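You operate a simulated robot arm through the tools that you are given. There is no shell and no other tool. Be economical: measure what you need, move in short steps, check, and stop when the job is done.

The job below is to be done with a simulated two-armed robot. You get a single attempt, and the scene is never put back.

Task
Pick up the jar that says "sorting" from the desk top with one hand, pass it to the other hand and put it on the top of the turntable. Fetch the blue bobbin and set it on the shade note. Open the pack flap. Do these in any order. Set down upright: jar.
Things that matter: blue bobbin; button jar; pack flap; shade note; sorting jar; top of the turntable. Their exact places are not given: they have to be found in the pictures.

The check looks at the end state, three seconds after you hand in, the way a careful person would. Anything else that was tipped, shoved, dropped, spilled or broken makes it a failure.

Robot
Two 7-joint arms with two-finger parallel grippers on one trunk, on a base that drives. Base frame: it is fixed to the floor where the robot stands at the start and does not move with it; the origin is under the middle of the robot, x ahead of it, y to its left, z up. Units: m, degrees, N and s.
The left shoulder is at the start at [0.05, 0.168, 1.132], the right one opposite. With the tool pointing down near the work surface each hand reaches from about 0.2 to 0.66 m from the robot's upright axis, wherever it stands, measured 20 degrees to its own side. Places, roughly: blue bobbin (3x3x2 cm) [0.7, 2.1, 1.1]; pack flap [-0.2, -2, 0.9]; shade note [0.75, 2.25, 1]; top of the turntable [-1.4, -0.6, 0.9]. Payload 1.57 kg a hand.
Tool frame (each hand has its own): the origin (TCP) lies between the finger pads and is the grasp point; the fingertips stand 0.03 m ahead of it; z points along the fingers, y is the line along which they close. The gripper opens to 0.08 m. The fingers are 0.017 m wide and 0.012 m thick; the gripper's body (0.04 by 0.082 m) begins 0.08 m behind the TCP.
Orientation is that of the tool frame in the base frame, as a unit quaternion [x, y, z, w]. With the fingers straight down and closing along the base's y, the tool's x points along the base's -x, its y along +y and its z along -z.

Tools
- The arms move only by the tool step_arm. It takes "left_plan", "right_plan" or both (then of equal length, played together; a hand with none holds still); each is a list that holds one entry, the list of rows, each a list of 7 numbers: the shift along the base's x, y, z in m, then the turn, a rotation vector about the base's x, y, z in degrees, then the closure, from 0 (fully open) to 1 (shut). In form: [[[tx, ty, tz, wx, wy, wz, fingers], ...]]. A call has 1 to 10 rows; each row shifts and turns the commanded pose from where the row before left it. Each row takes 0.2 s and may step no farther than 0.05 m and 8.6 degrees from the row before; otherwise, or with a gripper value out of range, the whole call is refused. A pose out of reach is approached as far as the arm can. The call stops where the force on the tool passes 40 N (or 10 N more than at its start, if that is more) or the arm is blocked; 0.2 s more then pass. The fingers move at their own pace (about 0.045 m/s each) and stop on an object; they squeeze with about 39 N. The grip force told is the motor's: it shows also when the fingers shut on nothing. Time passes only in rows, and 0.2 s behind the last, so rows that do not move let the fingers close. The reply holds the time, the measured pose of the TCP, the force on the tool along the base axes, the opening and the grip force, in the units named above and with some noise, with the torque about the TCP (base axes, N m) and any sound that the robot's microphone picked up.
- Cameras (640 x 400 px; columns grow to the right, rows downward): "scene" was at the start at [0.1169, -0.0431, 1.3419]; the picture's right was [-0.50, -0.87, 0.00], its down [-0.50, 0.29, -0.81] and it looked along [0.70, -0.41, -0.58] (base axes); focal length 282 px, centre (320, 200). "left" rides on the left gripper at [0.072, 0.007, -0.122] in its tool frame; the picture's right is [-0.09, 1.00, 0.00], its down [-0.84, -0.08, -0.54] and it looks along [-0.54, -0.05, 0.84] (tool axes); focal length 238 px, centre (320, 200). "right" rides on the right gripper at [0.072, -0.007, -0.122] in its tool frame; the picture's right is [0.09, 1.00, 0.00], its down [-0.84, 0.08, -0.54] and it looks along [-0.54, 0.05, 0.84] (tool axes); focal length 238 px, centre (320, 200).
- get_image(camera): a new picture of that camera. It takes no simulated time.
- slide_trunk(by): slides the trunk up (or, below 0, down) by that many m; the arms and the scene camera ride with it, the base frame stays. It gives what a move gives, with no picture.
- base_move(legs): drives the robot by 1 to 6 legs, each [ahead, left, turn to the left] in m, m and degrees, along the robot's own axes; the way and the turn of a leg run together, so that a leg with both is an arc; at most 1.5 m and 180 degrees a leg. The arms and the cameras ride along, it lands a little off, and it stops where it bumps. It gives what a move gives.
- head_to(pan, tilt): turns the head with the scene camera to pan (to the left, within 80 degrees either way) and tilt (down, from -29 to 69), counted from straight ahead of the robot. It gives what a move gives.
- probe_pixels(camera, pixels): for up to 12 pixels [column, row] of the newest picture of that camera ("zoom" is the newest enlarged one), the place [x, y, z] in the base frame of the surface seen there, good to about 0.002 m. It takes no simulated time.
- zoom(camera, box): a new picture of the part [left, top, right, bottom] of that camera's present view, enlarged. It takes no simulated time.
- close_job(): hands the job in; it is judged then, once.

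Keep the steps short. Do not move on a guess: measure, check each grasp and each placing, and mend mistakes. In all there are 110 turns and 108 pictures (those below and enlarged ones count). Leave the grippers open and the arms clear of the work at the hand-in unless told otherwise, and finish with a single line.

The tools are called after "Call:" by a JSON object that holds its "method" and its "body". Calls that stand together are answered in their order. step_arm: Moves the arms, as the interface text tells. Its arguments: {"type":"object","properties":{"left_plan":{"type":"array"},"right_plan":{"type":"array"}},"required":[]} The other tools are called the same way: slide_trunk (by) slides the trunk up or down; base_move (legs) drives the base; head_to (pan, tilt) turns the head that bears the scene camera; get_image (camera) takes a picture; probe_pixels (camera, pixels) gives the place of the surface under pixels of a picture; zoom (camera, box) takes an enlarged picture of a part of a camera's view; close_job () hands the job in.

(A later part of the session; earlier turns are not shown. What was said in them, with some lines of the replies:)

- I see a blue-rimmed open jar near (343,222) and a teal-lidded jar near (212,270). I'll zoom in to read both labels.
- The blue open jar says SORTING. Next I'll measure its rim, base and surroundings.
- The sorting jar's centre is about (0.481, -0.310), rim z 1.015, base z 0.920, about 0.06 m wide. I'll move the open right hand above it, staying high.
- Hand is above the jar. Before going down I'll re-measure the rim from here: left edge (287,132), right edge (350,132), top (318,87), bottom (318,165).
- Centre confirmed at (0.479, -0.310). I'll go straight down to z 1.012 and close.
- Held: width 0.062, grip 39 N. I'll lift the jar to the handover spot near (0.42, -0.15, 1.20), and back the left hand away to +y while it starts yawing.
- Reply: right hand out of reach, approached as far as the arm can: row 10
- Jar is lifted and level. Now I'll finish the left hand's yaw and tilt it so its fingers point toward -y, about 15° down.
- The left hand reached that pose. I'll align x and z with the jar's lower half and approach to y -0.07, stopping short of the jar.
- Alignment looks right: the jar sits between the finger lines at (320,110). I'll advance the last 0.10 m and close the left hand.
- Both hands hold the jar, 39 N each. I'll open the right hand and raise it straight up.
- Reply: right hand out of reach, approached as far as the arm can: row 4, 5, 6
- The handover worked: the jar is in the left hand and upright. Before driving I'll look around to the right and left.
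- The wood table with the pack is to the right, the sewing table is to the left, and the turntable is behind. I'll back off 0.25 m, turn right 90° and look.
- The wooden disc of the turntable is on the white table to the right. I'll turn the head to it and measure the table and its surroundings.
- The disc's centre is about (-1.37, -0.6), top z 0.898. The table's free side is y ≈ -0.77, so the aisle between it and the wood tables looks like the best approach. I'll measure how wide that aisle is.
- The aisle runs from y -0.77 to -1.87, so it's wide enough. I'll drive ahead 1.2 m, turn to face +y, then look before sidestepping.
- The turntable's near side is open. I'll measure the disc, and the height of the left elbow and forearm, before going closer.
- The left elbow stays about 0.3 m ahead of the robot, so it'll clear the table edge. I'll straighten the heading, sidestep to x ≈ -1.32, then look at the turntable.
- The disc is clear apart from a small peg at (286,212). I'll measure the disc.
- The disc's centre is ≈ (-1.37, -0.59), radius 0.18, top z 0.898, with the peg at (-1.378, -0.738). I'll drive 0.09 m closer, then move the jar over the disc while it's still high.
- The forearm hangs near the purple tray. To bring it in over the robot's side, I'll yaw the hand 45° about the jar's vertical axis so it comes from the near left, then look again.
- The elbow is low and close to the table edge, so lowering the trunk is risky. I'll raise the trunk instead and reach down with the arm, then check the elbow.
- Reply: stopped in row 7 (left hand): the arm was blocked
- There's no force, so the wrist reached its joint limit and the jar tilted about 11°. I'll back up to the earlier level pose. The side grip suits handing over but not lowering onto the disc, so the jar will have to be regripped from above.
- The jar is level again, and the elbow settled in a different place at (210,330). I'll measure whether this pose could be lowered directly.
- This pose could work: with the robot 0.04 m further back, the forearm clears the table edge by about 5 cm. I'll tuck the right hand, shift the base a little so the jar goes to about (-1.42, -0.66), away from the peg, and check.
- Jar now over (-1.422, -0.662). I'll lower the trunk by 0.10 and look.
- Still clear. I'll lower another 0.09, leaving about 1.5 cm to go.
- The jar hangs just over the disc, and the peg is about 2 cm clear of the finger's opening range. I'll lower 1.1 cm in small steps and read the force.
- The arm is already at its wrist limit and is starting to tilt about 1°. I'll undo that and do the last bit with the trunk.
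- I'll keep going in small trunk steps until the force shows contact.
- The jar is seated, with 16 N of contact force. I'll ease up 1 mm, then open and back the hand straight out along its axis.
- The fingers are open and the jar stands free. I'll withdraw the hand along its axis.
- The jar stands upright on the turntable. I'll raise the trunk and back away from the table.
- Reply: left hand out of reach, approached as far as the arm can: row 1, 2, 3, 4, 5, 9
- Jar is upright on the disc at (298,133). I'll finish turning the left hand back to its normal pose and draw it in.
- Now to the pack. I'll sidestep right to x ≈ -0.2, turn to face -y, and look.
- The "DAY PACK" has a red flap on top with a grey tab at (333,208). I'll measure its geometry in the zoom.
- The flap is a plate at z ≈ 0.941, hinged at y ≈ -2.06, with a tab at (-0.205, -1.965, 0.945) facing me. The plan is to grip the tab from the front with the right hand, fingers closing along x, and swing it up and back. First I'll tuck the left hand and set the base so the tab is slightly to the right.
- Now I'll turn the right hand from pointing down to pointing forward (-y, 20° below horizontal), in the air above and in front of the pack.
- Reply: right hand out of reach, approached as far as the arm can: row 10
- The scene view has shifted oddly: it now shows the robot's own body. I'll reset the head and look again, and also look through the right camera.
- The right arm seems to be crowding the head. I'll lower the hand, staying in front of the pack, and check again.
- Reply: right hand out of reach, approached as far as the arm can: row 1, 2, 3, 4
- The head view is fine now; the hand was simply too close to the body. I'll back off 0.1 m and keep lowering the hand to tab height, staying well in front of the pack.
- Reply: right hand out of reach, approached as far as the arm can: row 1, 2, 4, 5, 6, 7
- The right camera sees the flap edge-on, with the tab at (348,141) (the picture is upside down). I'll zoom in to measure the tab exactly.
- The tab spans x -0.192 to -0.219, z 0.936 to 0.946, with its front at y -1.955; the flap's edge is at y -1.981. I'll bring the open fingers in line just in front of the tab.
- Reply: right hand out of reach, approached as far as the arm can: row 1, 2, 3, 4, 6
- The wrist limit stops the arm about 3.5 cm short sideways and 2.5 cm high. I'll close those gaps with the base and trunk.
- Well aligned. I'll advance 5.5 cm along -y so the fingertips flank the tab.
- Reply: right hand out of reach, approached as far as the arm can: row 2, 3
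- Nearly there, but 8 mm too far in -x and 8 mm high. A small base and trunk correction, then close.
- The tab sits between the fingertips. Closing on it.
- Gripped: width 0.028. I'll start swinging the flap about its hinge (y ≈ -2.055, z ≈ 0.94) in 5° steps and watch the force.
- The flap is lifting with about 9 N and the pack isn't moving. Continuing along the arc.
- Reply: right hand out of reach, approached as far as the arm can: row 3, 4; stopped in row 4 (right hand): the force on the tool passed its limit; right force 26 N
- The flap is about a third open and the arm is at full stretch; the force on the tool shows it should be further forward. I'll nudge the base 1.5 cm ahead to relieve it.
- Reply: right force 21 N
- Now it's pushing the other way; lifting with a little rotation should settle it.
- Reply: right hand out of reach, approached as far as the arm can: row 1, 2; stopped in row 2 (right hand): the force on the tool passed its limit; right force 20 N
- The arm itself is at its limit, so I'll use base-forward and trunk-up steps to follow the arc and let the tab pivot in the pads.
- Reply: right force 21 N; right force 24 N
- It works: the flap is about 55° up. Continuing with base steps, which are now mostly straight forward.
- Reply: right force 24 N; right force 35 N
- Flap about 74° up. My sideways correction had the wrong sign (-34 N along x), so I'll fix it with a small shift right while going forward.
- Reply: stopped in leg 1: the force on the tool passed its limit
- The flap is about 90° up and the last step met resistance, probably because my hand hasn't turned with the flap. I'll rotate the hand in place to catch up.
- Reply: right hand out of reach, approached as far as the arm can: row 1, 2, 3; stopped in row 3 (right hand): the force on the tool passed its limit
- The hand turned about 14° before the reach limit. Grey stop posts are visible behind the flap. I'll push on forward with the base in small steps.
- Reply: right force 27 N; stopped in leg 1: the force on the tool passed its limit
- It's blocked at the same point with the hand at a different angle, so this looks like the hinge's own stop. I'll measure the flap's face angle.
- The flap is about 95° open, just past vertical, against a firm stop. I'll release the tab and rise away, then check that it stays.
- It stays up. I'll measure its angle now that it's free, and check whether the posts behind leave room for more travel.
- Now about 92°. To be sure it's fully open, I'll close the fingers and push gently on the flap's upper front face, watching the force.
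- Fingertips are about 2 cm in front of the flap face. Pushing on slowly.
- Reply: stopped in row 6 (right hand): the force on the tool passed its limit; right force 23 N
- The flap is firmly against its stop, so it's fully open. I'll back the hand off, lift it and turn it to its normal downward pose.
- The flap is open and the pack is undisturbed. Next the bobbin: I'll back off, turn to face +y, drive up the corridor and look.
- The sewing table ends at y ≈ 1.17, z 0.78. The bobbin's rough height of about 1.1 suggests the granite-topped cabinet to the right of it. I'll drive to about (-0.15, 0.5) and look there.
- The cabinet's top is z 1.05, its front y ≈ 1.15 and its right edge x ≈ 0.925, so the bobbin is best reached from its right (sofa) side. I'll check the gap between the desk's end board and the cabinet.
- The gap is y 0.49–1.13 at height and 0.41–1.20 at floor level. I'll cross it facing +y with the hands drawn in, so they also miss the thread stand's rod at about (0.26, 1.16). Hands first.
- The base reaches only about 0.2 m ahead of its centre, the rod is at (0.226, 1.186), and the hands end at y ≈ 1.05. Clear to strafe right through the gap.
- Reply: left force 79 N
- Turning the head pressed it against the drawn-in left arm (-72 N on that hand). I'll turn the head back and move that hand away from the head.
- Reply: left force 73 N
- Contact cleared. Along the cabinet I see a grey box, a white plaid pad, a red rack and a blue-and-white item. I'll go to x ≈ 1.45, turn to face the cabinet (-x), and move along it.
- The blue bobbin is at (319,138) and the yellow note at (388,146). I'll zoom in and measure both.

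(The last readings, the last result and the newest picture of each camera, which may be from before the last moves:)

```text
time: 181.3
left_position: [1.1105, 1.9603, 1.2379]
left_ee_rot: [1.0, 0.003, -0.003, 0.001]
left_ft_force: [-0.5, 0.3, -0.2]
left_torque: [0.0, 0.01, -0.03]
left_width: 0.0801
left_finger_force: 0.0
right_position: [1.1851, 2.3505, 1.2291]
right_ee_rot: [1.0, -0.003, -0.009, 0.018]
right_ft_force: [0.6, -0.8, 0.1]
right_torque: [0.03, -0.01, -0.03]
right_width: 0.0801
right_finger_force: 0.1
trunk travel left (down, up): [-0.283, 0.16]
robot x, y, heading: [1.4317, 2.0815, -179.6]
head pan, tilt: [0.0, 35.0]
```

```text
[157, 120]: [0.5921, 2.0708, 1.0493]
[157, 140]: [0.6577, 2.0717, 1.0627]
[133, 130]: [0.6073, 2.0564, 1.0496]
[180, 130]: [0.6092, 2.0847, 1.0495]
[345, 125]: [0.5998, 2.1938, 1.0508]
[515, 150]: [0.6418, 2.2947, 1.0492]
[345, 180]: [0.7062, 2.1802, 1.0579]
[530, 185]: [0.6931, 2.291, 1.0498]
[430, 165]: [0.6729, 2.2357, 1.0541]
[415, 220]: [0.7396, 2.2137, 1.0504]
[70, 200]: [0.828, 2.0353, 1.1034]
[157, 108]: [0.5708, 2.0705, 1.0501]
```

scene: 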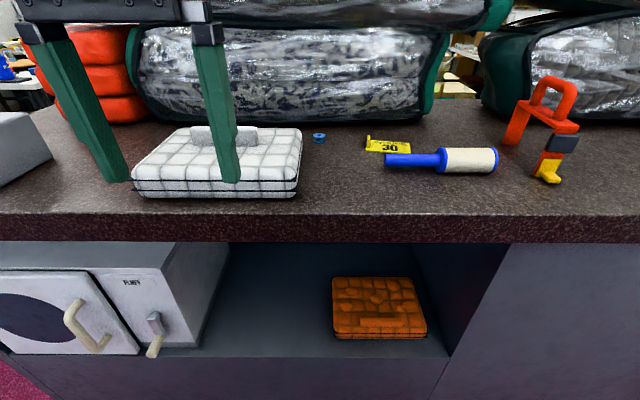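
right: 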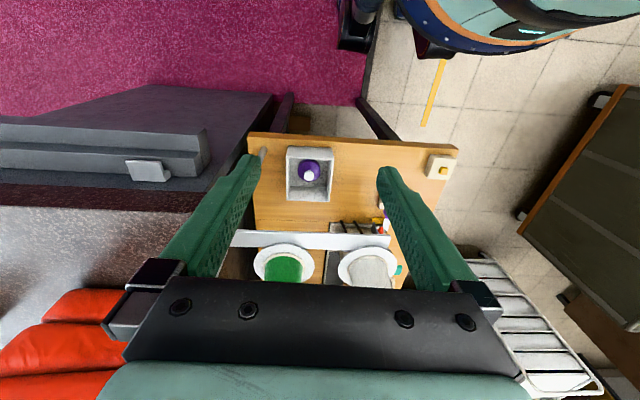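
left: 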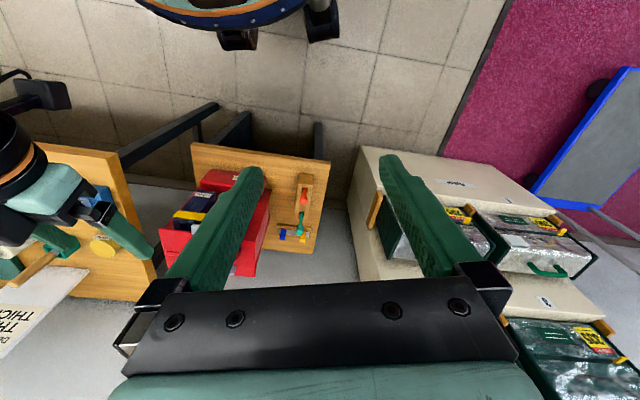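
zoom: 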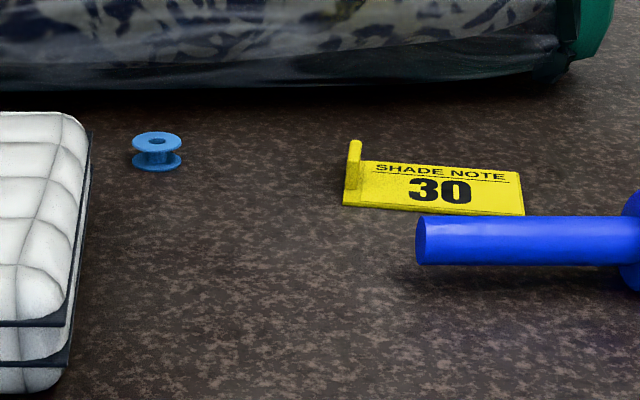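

The bobbin is at about (0.655, 2.072) on the counter (z 1.05), and the note plate is at (0.66–0.72, 2.19–2.29), top z 1.054. I'll move closer so both lie to the right, and level the right hand.

Call:
{"method": "base_move", "body": {"legs": [[0.1, 0.15, 0], [0.1, 0, 0]]}}

Call:
{"method": "step_arm", "body": {"right_plan": [[[-0.04, 0, 0, 1, -0.5, 0.3, 0], [-0.04, 0, 0, 1, -0.5, 0, 0], [-0.04, -0.01, 0, 0, 0, 0, 0], [-0.04, -0.02, 0, 0, 0, 0, 0], [-0.03, -0.03, 0, 0, 0, 0, 0], [0, -0.03, 0, 0, 0, 0, 0], [0, 0, 0, 0, 0, 0, 0]]]}}

Call:
{"method": "get_image", "body": {"camera": "right"}}

```text
time: 183.6
left_position: [0.913, 1.8105, 1.2371]
left_ee_rot: [1.0, 0.001, -0.003, 0.002]
left_ft_force: [-0.9, -0.6, -0.1]
left_torque: [-0.01, -0.05, 0.01]
left_width: 0.08
left_finger_force: 0.0
right_position: [0.989, 2.2025, 1.2288]
right_ee_rot: [1.0, -0.005, -0.008, 0.018]
right_ft_force: [0.1, -0.3, -0.5]
right_torque: [0.01, 0.01, 0.03]
right_width: 0.0798
right_finger_force: 0.1
trunk travel left (down, up): [-0.283, 0.16]
robot x, y, heading: [1.2369, 1.9304, -179.8]
head pan, tilt: [0.0, 35.0]
```

```text
time: 185.2
left_position: [0.9122, 1.8094, 1.2368]
left_ee_rot: [1.0, 0.0, -0.004, 0.003]
left_ft_force: [0.7, 1.1, -0.6]
left_torque: [-0.01, 0.01, 0.02]
left_width: 0.0799
left_finger_force: 0.0
right_position: [0.8161, 2.1251, 1.212]
right_ee_rot: [1.0, -0.002, -0.002, 0.0]
right_ft_force: [-0.2, -0.5, -0.1]
right_torque: [0.0, 0.0, 0.0]
right_width: 0.0799
right_finger_force: 0.1
right hand out of reach, approached as far as the arm can: row 5, 6
trunk travel left (down, up): [-0.283, 0.16]
robot x, y, heading: [1.2355, 1.9321, -179.8]
head pan, tilt: [0.0, 35.0]
```

```text
33 pictures are left
```

right: 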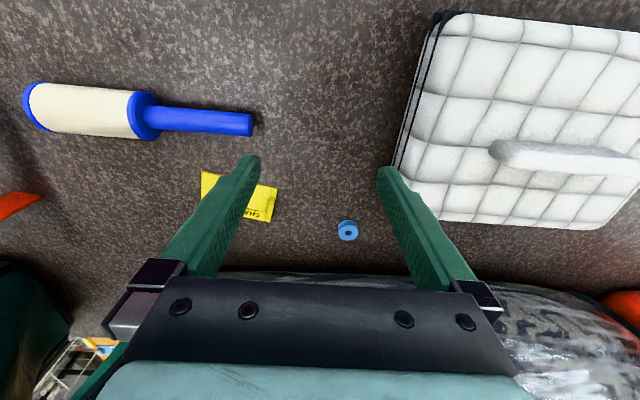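

The arm is cramped because the counter is high, so I'll raise the trunk 0.15 to work lower relative to the shoulder.

Call:
{"method": "slide_trunk", "body": {"by": 0.15}}

Call:
{"method": "step_arm", "body": {"right_plan": [[[-0.03, -0.01, -0.03, 0, 0, 0, 0], [-0.03, -0.01, -0.03, 0, 0, 0, 0], [-0.03, -0.01, -0.03, 0, 0, 0, 0], [-0.03, -0.01, -0.03, 0, 0, 0, 0], [-0.03, -0.01, -0.03, 0, 0, 0, 0], [0, 0, -0.03, 0, 0, 0, 0], [0, 0, 0, 0, 0, 0, 0]]]}}

Call:
{"method": "get_image", "body": {"camera": "right"}}

```text
time: 186.9
left_position: [0.9126, 1.8105, 1.3864]
left_ee_rot: [1.0, 0.0, -0.004, 0.001]
left_ft_force: [0.6, 0.2, -1.5]
left_torque: [-0.01, -0.02, 0.04]
left_width: 0.0797
left_finger_force: 0.1
right_position: [0.8165, 2.1254, 1.3604]
right_ee_rot: [1.0, -0.003, -0.001, 0.002]
right_ft_force: [0.1, 0.1, 0.0]
right_torque: [-0.01, -0.02, 0.03]
right_width: 0.0804
right_finger_force: 0.0
trunk travel left (down, up): [-0.433, 0.01]
robot x, y, heading: [1.2353, 1.9293, -179.6]
head pan, tilt: [0.0, 35.0]
```

```text
time: 188.5
left_position: [0.9132, 1.8099, 1.3876]
left_ee_rot: [1.0, -0.001, -0.004, 0.002]
left_ft_force: [0.1, -0.6, -0.4]
left_torque: [0.0, 0.01, 0.01]
left_width: 0.08
left_finger_force: 0.1
right_position: [0.7179, 2.1429, 1.161]
right_ee_rot: [1.0, -0.002, -0.001, 0.0]
right_ft_force: [1.0, -0.9, 1.7]
right_torque: [-0.03, -0.02, -0.01]
right_width: 0.08
right_finger_force: 0.1
right hand out of reach, approached as far as the arm can: row 1, 2, 3, 4, 5
trunk travel left (down, up): [-0.433, 0.01]
robot x, y, heading: [1.2347, 1.929, -179.9]
head pan, tilt: [0.0, 35.0]
```

```text
32 pictures are left
```

right: 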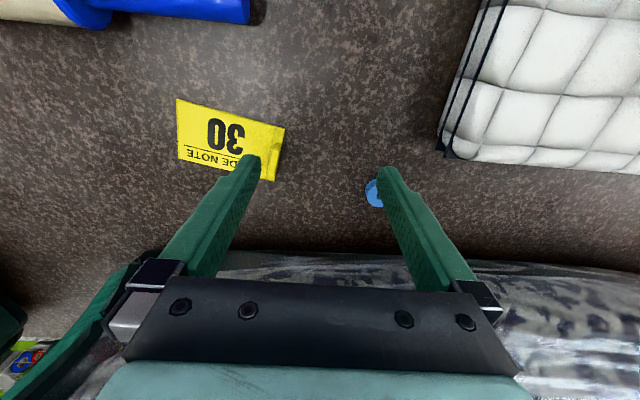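

Call:
{"method": "probe_pixels", "body": {"camera": "right", "pixels": [[375, 194], [370, 190], [180, 102], [283, 130], [180, 157], [272, 178], [225, 135], [277, 150], [330, 255], [400, 258], [440, 262]]}}

Call:
{"method": "zoom", "body": {"camera": "right", "box": [160, 80, 420, 260]}}

```text
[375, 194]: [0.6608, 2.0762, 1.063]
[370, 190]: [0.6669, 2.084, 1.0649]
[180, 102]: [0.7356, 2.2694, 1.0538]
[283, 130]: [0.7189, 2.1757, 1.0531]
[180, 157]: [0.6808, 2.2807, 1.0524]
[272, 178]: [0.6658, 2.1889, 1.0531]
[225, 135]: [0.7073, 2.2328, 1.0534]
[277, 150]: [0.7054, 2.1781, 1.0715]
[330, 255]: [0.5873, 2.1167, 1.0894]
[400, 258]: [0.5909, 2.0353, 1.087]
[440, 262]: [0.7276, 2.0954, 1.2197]
```

```text
2.22 times, centred on (290, 170) of right
```

zoom: 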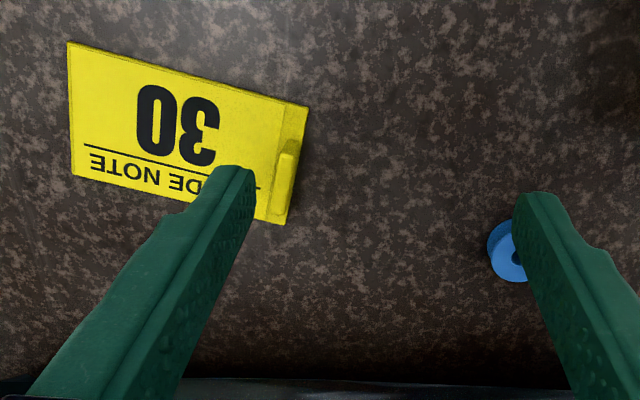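

The note's centre is at (0.700, 2.229), with a raised lip at its near-left edge (y ≈ 2.18). I'll shift the base left 8 cm for reach, then check the bag behind the bobbin.

Call:
{"method": "base_move", "body": {"legs": [[0, 0.08, 0]]}}

Call:
{"method": "get_image", "body": {"camera": "scene"}}

Call:
{"method": "get_image", "body": {"camera": "right"}}

```text
time: 189.6
left_position: [0.9125, 1.7298, 1.3872]
left_ee_rot: [1.0, -0.001, -0.004, 0.002]
left_ft_force: [0.1, 0.7, -0.1]
left_torque: [0.03, -0.01, 0.01]
left_width: 0.0801
left_finger_force: 0.0
right_position: [0.7171, 2.0609, 1.1613]
right_ee_rot: [1.0, -0.003, -0.002, 0.0]
right_ft_force: [-0.2, -0.3, -0.4]
right_torque: [0.01, 0.0, 0.04]
right_width: 0.0798
right_finger_force: 0.0
trunk travel left (down, up): [-0.433, 0.01]
robot x, y, heading: [1.2367, 1.8475, -179.8]
head pan, tilt: [0.0, 35.0]
```

```text
30 pictures are left
```

scene: 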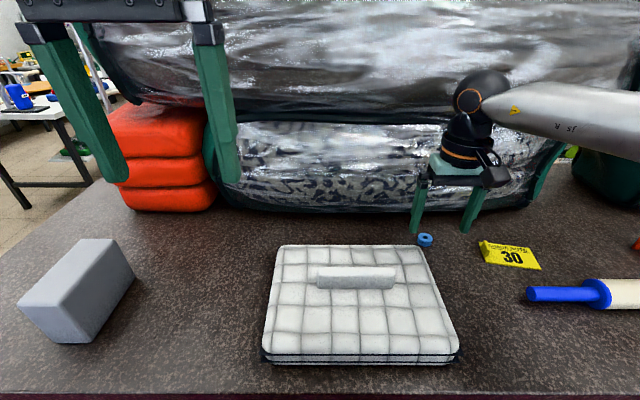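

```text
29 pictures are left
```

right: 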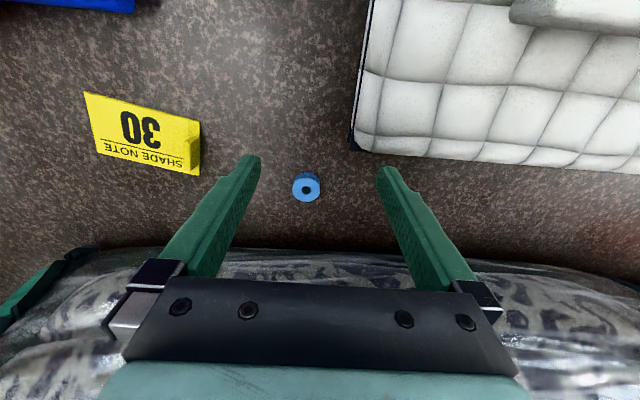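

Call:
{"method": "probe_pixels", "body": {"camera": "right", "pixels": [[306, 178], [306, 201], [293, 188], [319, 188], [306, 189], [320, 252], [320, 265], [225, 255]]}}

Call:
{"method": "probe_pixels", "body": {"camera": "scene", "pixels": [[395, 205], [395, 185], [395, 165], [395, 145], [395, 125], [395, 105], [395, 85], [395, 60]]}}

```text
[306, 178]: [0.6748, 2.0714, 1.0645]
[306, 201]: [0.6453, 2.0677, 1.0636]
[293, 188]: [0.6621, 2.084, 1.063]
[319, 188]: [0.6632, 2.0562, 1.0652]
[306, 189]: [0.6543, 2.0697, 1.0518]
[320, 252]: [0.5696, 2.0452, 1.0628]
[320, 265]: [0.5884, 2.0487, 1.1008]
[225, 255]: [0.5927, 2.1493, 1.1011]
```

```text
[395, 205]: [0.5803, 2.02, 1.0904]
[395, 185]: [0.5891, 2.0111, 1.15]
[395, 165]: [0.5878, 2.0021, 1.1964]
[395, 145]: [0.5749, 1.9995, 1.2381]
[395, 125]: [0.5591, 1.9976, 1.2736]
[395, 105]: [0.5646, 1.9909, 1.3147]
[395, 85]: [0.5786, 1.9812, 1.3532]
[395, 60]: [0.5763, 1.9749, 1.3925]
```

Bobbin centre (0.660, 2.070), top z 1.065; the bag's front is at x ≤ 0.59, so the hand clears it. I'll move over the bobbin and stop 3 cm above the grasp to check.

Call:
{"method": "step_arm", "body": {"right_plan": [[[-0.014, 0.003, -0.01, 0, 0, 0, 0], [-0.014, 0.003, -0.01, 0, 0, 0, 0], [-0.014, 0.003, -0.01, 0, 0, 0, 0], [-0.012, 0, -0.012, 0, 0, 0, 0], [0, 0, 0, 0, 0, 0, 0]]]}}

Call:
{"method": "get_image", "body": {"camera": "right"}}

```text
time: 190.8
left_position: [0.9123, 1.7305, 1.3864]
left_ee_rot: [1.0, -0.001, -0.003, 0.002]
left_ft_force: [0.2, 0.2, 0.4]
left_torque: [0.03, 0.0, -0.01]
left_width: 0.08
left_finger_force: 0.2
right_position: [0.6981, 2.0895, 1.1192]
right_ee_rot: [1.0, -0.003, -0.002, 0.001]
right_ft_force: [0.6, 0.9, 0.1]
right_torque: [0.02, -0.02, 0.04]
right_width: 0.08
right_finger_force: 0.0
right hand out of reach, approached as far as the arm can: row 1, 2, 3, 4
trunk travel left (down, up): [-0.433, 0.01]
robot x, y, heading: [1.2382, 1.8437, -179.7]
head pan, tilt: [0.0, 35.0]
```

```text
28 pictures are left
```

right: 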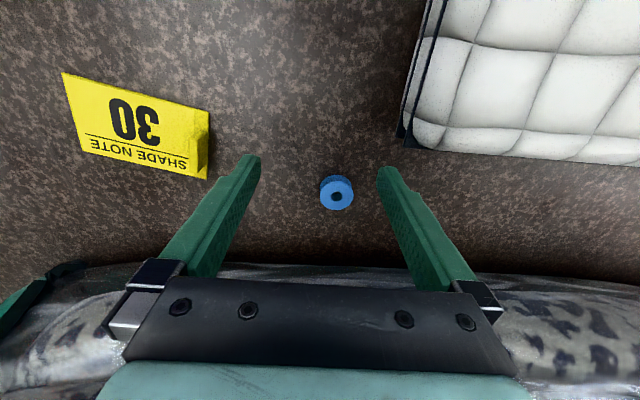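

The arm is at its reach limit again; 3.7 cm short in x and 2 cm in y, which I'll make up with the base.

Call:
{"method": "base_move", "body": {"legs": [[0.037, 0.019, 0]]}}

Call:
{"method": "get_image", "body": {"camera": "right"}}

```text
time: 191.8
left_position: [0.884, 1.7142, 1.3847]
left_ee_rot: [1.0, -0.002, -0.004, 0.002]
left_ft_force: [0.4, 0.1, -0.3]
left_torque: [0.02, 0.05, -0.02]
left_width: 0.0802
left_finger_force: 0.0
right_position: [0.6711, 2.0736, 1.12]
right_ee_rot: [1.0, -0.006, -0.002, 0.001]
right_ft_force: [-0.2, 0.1, 0.4]
right_torque: [-0.02, 0.02, 0.0]
right_width: 0.08
right_finger_force: 0.0
trunk travel left (down, up): [-0.433, 0.01]
robot x, y, heading: [1.2099, 1.8297, 180.0]
head pan, tilt: [0.0, 35.0]
stopped in leg 1: the robot was blocked; the commanded pose is now the measured one
```

```text
27 pictures are left
```

right: 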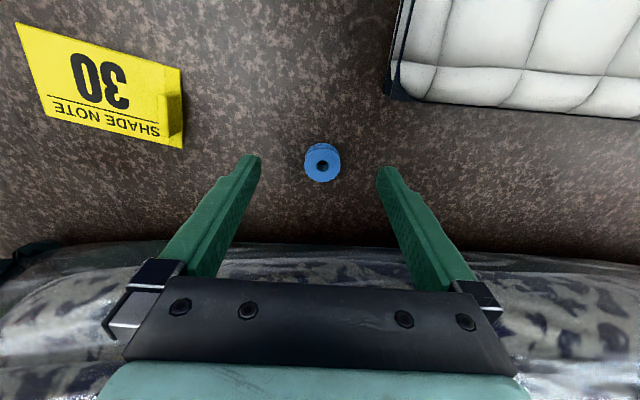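

The base touched something at x 1.21, so it's as close as it gets. The hand is only 1 cm short in x now. I'll lower and see whether the reach improves nearer the counter.

Call:
{"method": "step_arm", "body": {"right_plan": [[[-0.003, -0.001, -0.008, 0, 0, 0, 0], [-0.004, -0.001, -0.008, 0, 0, 0, 0], [-0.004, -0.001, -0.006, 0, 0, 0, 0], [0, 0, 0, 0, 0, 0, 0]]]}}

Call:
{"method": "get_image", "body": {"camera": "right"}}

```text
time: 192.8
left_position: [0.8824, 1.7138, 1.3858]
left_ee_rot: [1.0, -0.002, -0.001, 0.003]
left_ft_force: [-0.4, -0.2, 0.1]
left_torque: [0.02, 0.0, -0.01]
left_width: 0.08
left_finger_force: 0.0
right_position: [0.6702, 2.0777, 1.1014]
right_ee_rot: [1.0, -0.005, -0.003, 0.001]
right_ft_force: [-0.2, -0.2, 0.6]
right_torque: [-0.01, 0.01, -0.01]
right_width: 0.0801
right_finger_force: 0.1
right hand out of reach, approached as far as the arm can: row 1, 2, 3
trunk travel left (down, up): [-0.433, 0.01]
robot x, y, heading: [1.2058, 1.8296, 179.7]
head pan, tilt: [0.0, 35.0]
```

```text
26 pictures are left
```

right: 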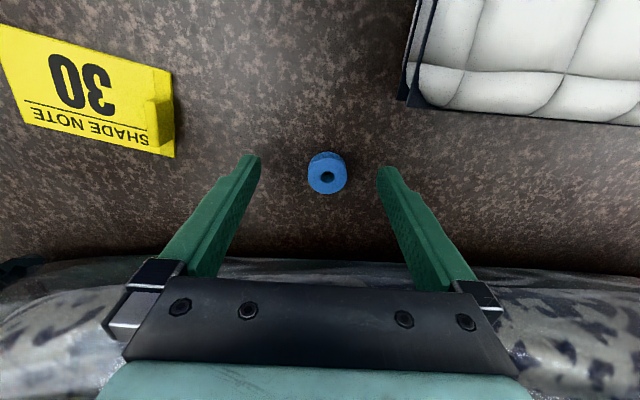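

The arm's elbow is splayed out, which limits its reach. Tilting the fingers 10° forward about the closing axis gives more reach and doesn't matter for pinching a round bobbin. I'll do that and move over the bobbin.

Call:
{"method": "step_arm", "body": {"right_plan": [[[0, 0, 0, 0, 5, 0, 0], [0, 0, 0, 0, 5, 0, 0], [-0.004, -0.004, 0, 0, 0, 0, 0], [-0.004, -0.004, 0, 0, 0, 0, 0], [0, 0, 0, 0, 0, 0, 0]]]}}

Call:
{"method": "get_image", "body": {"camera": "right"}}

```text
time: 194.0
left_position: [0.8834, 1.7148, 1.3862]
left_ee_rot: [1.0, -0.001, -0.002, 0.002]
left_ft_force: [0.1, 0.4, -1.0]
left_torque: [-0.01, 0.0, 0.01]
left_width: 0.08
left_finger_force: 0.0
right_position: [0.6625, 2.0676, 1.1006]
right_ee_rot: [0.996, -0.005, -0.09, 0.001]
right_ft_force: [-0.5, -0.5, -0.6]
right_torque: [0.01, -0.03, 0.01]
right_width: 0.08
right_finger_force: 0.0
trunk travel left (down, up): [-0.433, 0.01]
robot x, y, heading: [1.2081, 1.8314, 179.9]
head pan, tilt: [0.0, 35.0]
```

```text
25 pictures are left
```

right: 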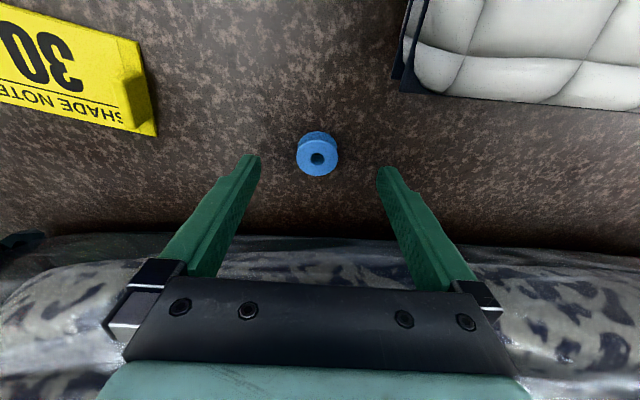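

Now reach is fine: TCP (0.6625, 2.068), bobbin centred between the fingers. Lower 1.5 cm and close.

Call:
{"method": "step_arm", "body": {"right_plan": [[[0.001, 0.001, -0.008, 0, 0, 0, 0], [0.001, 0.001, -0.007, 0, 0, 0, 0], [0, 0, 0, 0, 0, 0, 0], [0, 0, 0, 0, 0, 0, 1], [0, 0, 0, 0, 0, 0, 1], [0, 0, 0, 0, 0, 0, 1], [0, 0, 0, 0, 0, 0, 1], [0, 0, 0, 0, 0, 0, 1]]]}}

Call:
{"method": "zoom", "body": {"camera": "right", "box": [220, 100, 420, 240]}}

```text
time: 195.8
left_position: [0.8825, 1.7136, 1.3868]
left_ee_rot: [1.0, -0.002, -0.002, 0.003]
left_ft_force: [0.3, 1.0, -0.1]
left_torque: [-0.03, 0.0, 0.02]
left_width: 0.08
left_finger_force: 0.0
right_position: [0.6639, 2.0699, 1.0864]
right_ee_rot: [0.996, -0.005, -0.09, 0.001]
right_ft_force: [0.1, -0.8, -0.4]
right_torque: [0.0, 0.0, 0.0]
right_width: 0.0267
right_finger_force: 30.4
trunk travel left (down, up): [-0.433, 0.01]
robot x, y, heading: [1.2096, 1.8324, 179.8]
head pan, tilt: [0.0, 35.0]
```

```text
2.86 times, centred on (320, 170) of right
```

zoom: 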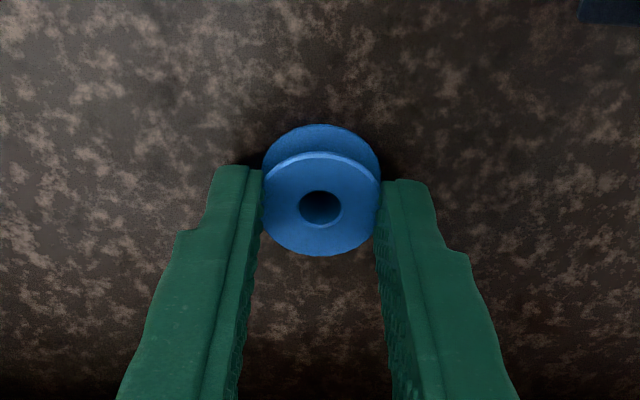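

Bobbin gripped (width 0.027). I'll lift 6 cm, back the base off the cabinet slightly and shift right toward the note.

Call:
{"method": "step_arm", "body": {"right_plan": [[[0, 0, 0.015, 0, 0, 0, 1], [0, 0, 0.02, 0, 0, 0, 1], [0.005, 0, 0.025, 0, 0, 0, 1], [0.005, 0.01, 0, 0, 0, 0, 1], [0, 0, 0, 0, 0, 0, 1]]]}}

Call:
{"method": "base_move", "body": {"legs": [[-0.03, -0.13, 0]]}}

Call:
{"method": "get_image", "body": {"camera": "right"}}

Call:
{"method": "get_image", "body": {"camera": "scene"}}

```text
time: 197.0
left_position: [0.8829, 1.7133, 1.3861]
left_ee_rot: [1.0, -0.001, -0.001, 0.003]
left_ft_force: [-0.2, 0.7, -1.1]
left_torque: [-0.01, -0.02, 0.04]
left_width: 0.0799
left_finger_force: 0.1
right_position: [0.675, 2.0825, 1.1434]
right_ee_rot: [0.996, -0.004, -0.091, 0.001]
right_ft_force: [-1.1, -0.1, -0.3]
right_torque: [-0.02, 0.01, -0.01]
right_width: 0.0246
right_finger_force: 36.1
trunk travel left (down, up): [-0.433, 0.01]
robot x, y, heading: [1.2055, 1.8254, 179.8]
head pan, tilt: [0.0, 35.0]
```

```text
time: 198.3
left_position: [0.9134, 1.8445, 1.3848]
left_ee_rot: [1.0, -0.002, -0.002, 0.002]
left_ft_force: [-0.7, 0.4, 0.1]
left_torque: [-0.03, 0.0, 0.0]
left_width: 0.0802
left_finger_force: 0.0
right_position: [0.7056, 2.2133, 1.1448]
right_ee_rot: [0.996, -0.006, -0.09, 0.0]
right_ft_force: [0.8, 0.6, 0.0]
right_torque: [-0.05, -0.01, 0.01]
right_width: 0.0244
right_finger_force: 36.3
trunk travel left (down, up): [-0.433, 0.01]
robot x, y, heading: [1.2353, 1.9581, 179.8]
head pan, tilt: [0.0, 35.0]
```

```text
23 pictures are left
```

right: 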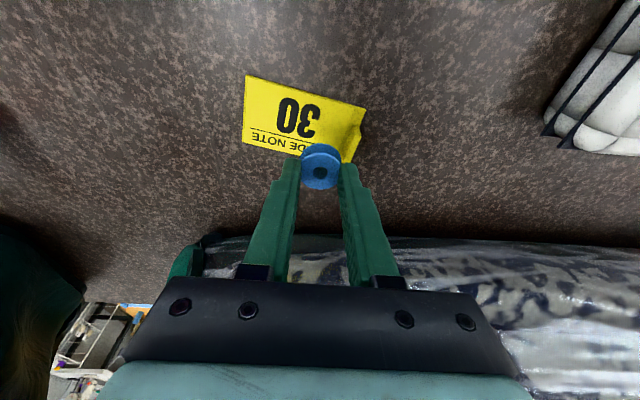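

```text
22 pictures are left
```

scene: 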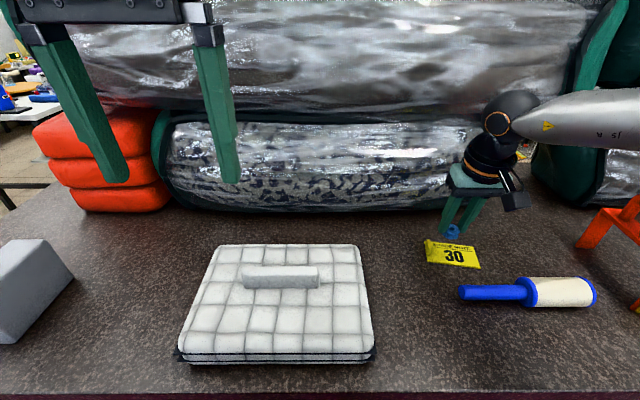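

Bobbin still held. I'll re-measure the note and bobbin from here.

Call:
{"method": "probe_pixels", "body": {"camera": "right", "pixels": [[247, 78], [363, 108], [245, 140], [348, 160], [320, 148], [320, 184], [303, 166], [337, 166], [355, 130]]}}

Call:
{"method": "zoom", "body": {"camera": "right", "box": [230, 70, 410, 210]}}

```text
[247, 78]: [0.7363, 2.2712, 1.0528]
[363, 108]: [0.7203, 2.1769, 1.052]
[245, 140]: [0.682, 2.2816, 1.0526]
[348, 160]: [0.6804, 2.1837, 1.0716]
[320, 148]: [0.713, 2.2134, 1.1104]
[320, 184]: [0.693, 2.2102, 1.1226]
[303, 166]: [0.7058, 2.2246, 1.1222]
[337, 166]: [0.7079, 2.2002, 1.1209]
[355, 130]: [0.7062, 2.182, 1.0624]
```

```text
2.86 times, centred on (320, 140) of right
```

zoom: 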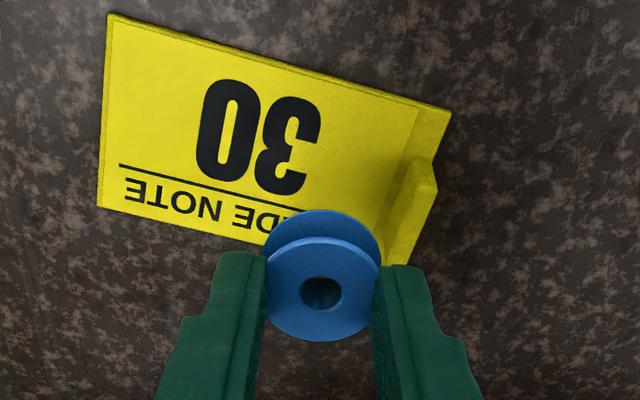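

The bobbin is level at (0.705, 2.2125). Target on the note is (0.702, 2.238), away from the lip; I'll open only partly there so a finger doesn't hit the lip. Moving over and down to just above the note.

Call:
{"method": "step_arm", "body": {"right_plan": [[[-0.001, 0.013, 0, 0, 0, 0, 1], [-0.001, 0.0125, 0, 0, 0, 0, 1], [0, 0, -0.015, 0, 0, 0, 1], [0, 0, -0.015, 0, 0, 0, 1], [0, 0, -0.015, 0, 0, 0, 1], [0, 0, 0, 0, 0, 0, 1]]]}}

Call:
{"method": "zoom", "body": {"camera": "right", "box": [220, 70, 420, 210]}}

```text
time: 199.7
left_position: [0.9138, 1.8441, 1.3864]
left_ee_rot: [1.0, -0.002, -0.002, 0.002]
left_ft_force: [0.8, 0.3, 1.0]
left_torque: [-0.02, 0.01, 0.0]
left_width: 0.0803
left_finger_force: 0.1
right_position: [0.7023, 2.2403, 1.0988]
right_ee_rot: [0.996, -0.006, -0.09, 0.002]
right_ft_force: [-0.9, -0.6, -0.4]
right_torque: [-0.01, -0.02, 0.0]
right_width: 0.0243
right_finger_force: 36.3
trunk travel left (down, up): [-0.433, 0.01]
robot x, y, heading: [1.2388, 1.9573, 179.7]
head pan, tilt: [0.0, 35.0]
```

```text
2.86 times, centred on (320, 140) of right
```

zoom: 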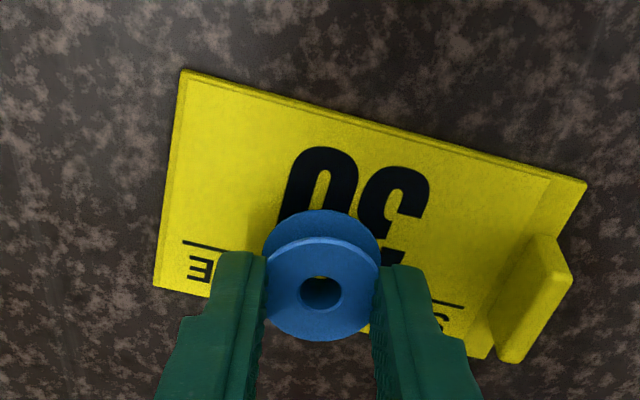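

Over the note. Lowering the last 8 mm in small steps.

Call:
{"method": "step_arm", "body": {"right_plan": [[[0, 0, -0.004, 0, 0, 0, 1], [0, 0, -0.003, 0, 0, 0, 1], [0, 0, -0.0015, 0, 0, 0, 1], [0, 0, 0, 0, 0, 0, 1]]]}}

Call:
{"method": "zoom", "body": {"camera": "right", "box": [220, 70, 420, 210]}}

```text
time: 200.7
left_position: [0.9133, 1.8436, 1.3859]
left_ee_rot: [1.0, -0.002, -0.002, 0.003]
left_ft_force: [0.4, 0.7, -0.4]
left_torque: [0.0, 0.02, 0.03]
left_width: 0.08
left_finger_force: 0.0
right_position: [0.7025, 2.2381, 1.0903]
right_ee_rot: [0.996, -0.005, -0.088, 0.002]
right_ft_force: [-0.1, -0.2, 0.0]
right_torque: [0.0, 0.0, -0.01]
right_width: 0.0244
right_finger_force: 36.2
trunk travel left (down, up): [-0.433, 0.01]
robot x, y, heading: [1.2374, 1.9604, 179.9]
head pan, tilt: [0.0, 35.0]
```

```text
2.86 times, centred on (320, 140) of right
```

zoom: 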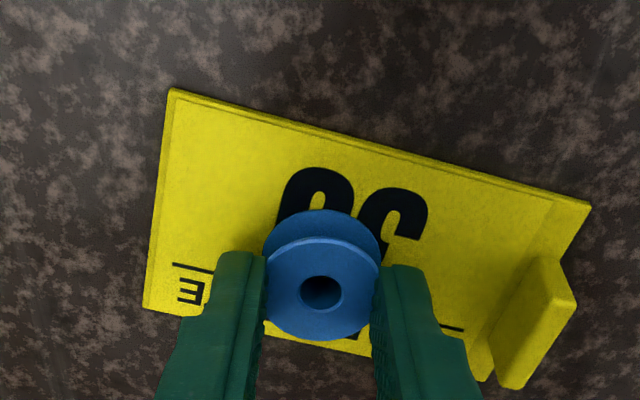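

No contact yet; a few more 1 mm steps.

Call:
{"method": "step_arm", "body": {"right_plan": [[[0, 0, -0.001, 0, 0, 0, 1], [0, 0, -0.001, 0, 0, 0, 1], [0, 0, 0, 0, 0, 0, 1]]]}}

```text
time: 201.5
left_position: [0.914, 1.8435, 1.3856]
left_ee_rot: [1.0, -0.003, -0.002, 0.002]
left_ft_force: [0.7, 0.3, 0.0]
left_torque: [0.01, -0.01, 0.02]
left_width: 0.08
left_finger_force: 0.0
right_position: [0.7029, 2.236, 1.0883]
right_ee_rot: [0.996, -0.006, -0.09, 0.001]
right_ft_force: [1.1, -0.2, 3.1]
right_torque: [-0.12, 0.01, 0.05]
right_width: 0.0246
right_finger_force: 36.1
trunk travel left (down, up): [-0.433, 0.01]
robot x, y, heading: [1.2402, 1.9562, 179.7]
head pan, tilt: [0.0, 35.0]
```

3 N of contact: it's resting on the note. I'll open partway and rise straight up.

Call:
{"method": "step_arm", "body": {"right_plan": [[[0, 0, 0, 0, 0, 0, 0.6], [0, 0, 0, 0, 0, 0, 0.5], [0, 0, 0, 0, 0, 0, 0.5], [0, 0, 0.01, 0, 0, 0, 0.5], [0, 0, 0.02, 0, 0, 0, 0.5], [0, 0, 0.03, 0, 0, 0, 0.3], [0.02, 0, 0.04, 0, 0, 0, 0], [0.03, 0, 0.02, 0, 0, 0, 0]]]}}

Call:
{"method": "get_image", "body": {"camera": "right"}}

```text
time: 203.3
left_position: [0.9137, 1.8438, 1.3859]
left_ee_rot: [1.0, -0.003, -0.003, 0.003]
left_ft_force: [0.0, -0.1, -0.1]
left_torque: [0.01, 0.04, -0.02]
left_width: 0.0798
left_finger_force: 0.1
right_position: [0.7533, 2.2362, 1.2081]
right_ee_rot: [0.996, -0.007, -0.089, 0.001]
right_ft_force: [0.0, 0.2, 0.5]
right_torque: [0.01, 0.0, 0.02]
right_width: 0.0802
right_finger_force: 0.0
trunk travel left (down, up): [-0.433, 0.01]
robot x, y, heading: [1.2391, 1.9599, 179.7]
head pan, tilt: [0.0, 35.0]
```

```text
18 pictures are left
```

right: 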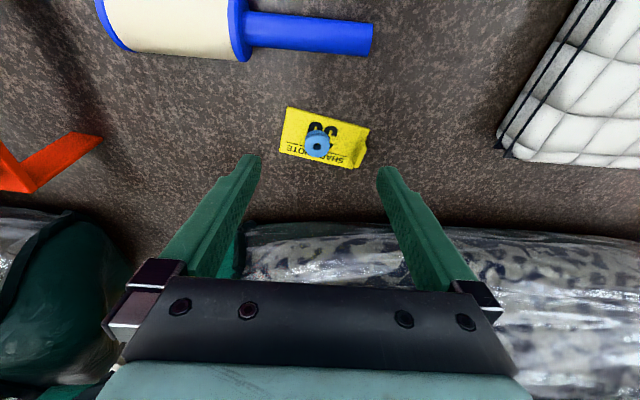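

The bobbin stands on the note. I'll back away from the cabinet and take a last look at it, including the cabinet front that I touched.

Call:
{"method": "base_move", "body": {"legs": [[-0.25, 0, 0]]}}

Call:
{"method": "get_image", "body": {"camera": "scene"}}

Call:
{"method": "zoom", "body": {"camera": "scene", "box": [320, 90, 520, 220]}}

```text
time: 205.1
left_position: [1.1665, 1.8424, 1.3851]
left_ee_rot: [1.0, -0.002, -0.001, 0.003]
left_ft_force: [0.9, -0.4, 0.2]
left_torque: [-0.04, 0.02, 0.02]
left_width: 0.0802
left_finger_force: 0.0
right_position: [1.0067, 2.2367, 1.2084]
right_ee_rot: [0.996, -0.006, -0.089, 0.002]
right_ft_force: [0.1, -0.4, 0.4]
right_torque: [-0.01, 0.01, -0.04]
right_width: 0.0803
right_finger_force: 0.2
trunk travel left (down, up): [-0.433, 0.01]
robot x, y, heading: [1.4912, 1.9571, 180.0]
head pan, tilt: [0.0, 35.0]
```

```text
17 pictures are left
```

scene: 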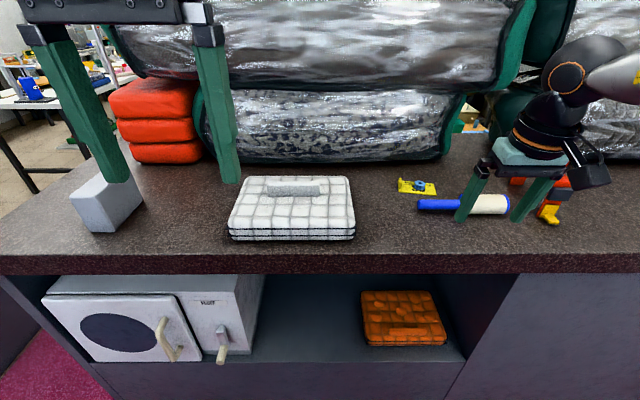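

```text
3.08 times, centred on (420, 155) of scene
```

zoom: 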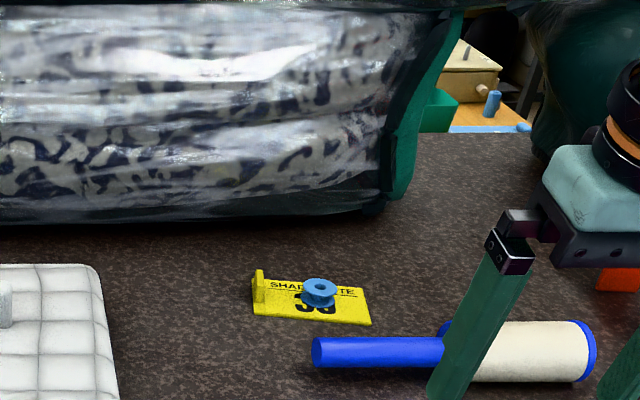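

The bobbin is upright on the note, and the cabinet front (oven door, knob, items on the counter) looks as it did before. Both hands are open and clear, so I'm handing in.

Call:
{"method": "close_job", "body": {}}

```text
The job is handed in.
```

The sorting jar was passed from the right hand to the left and stands upright on the turntable, the blue bobbin sits on the shade note, and the pack flap is open against its stop.
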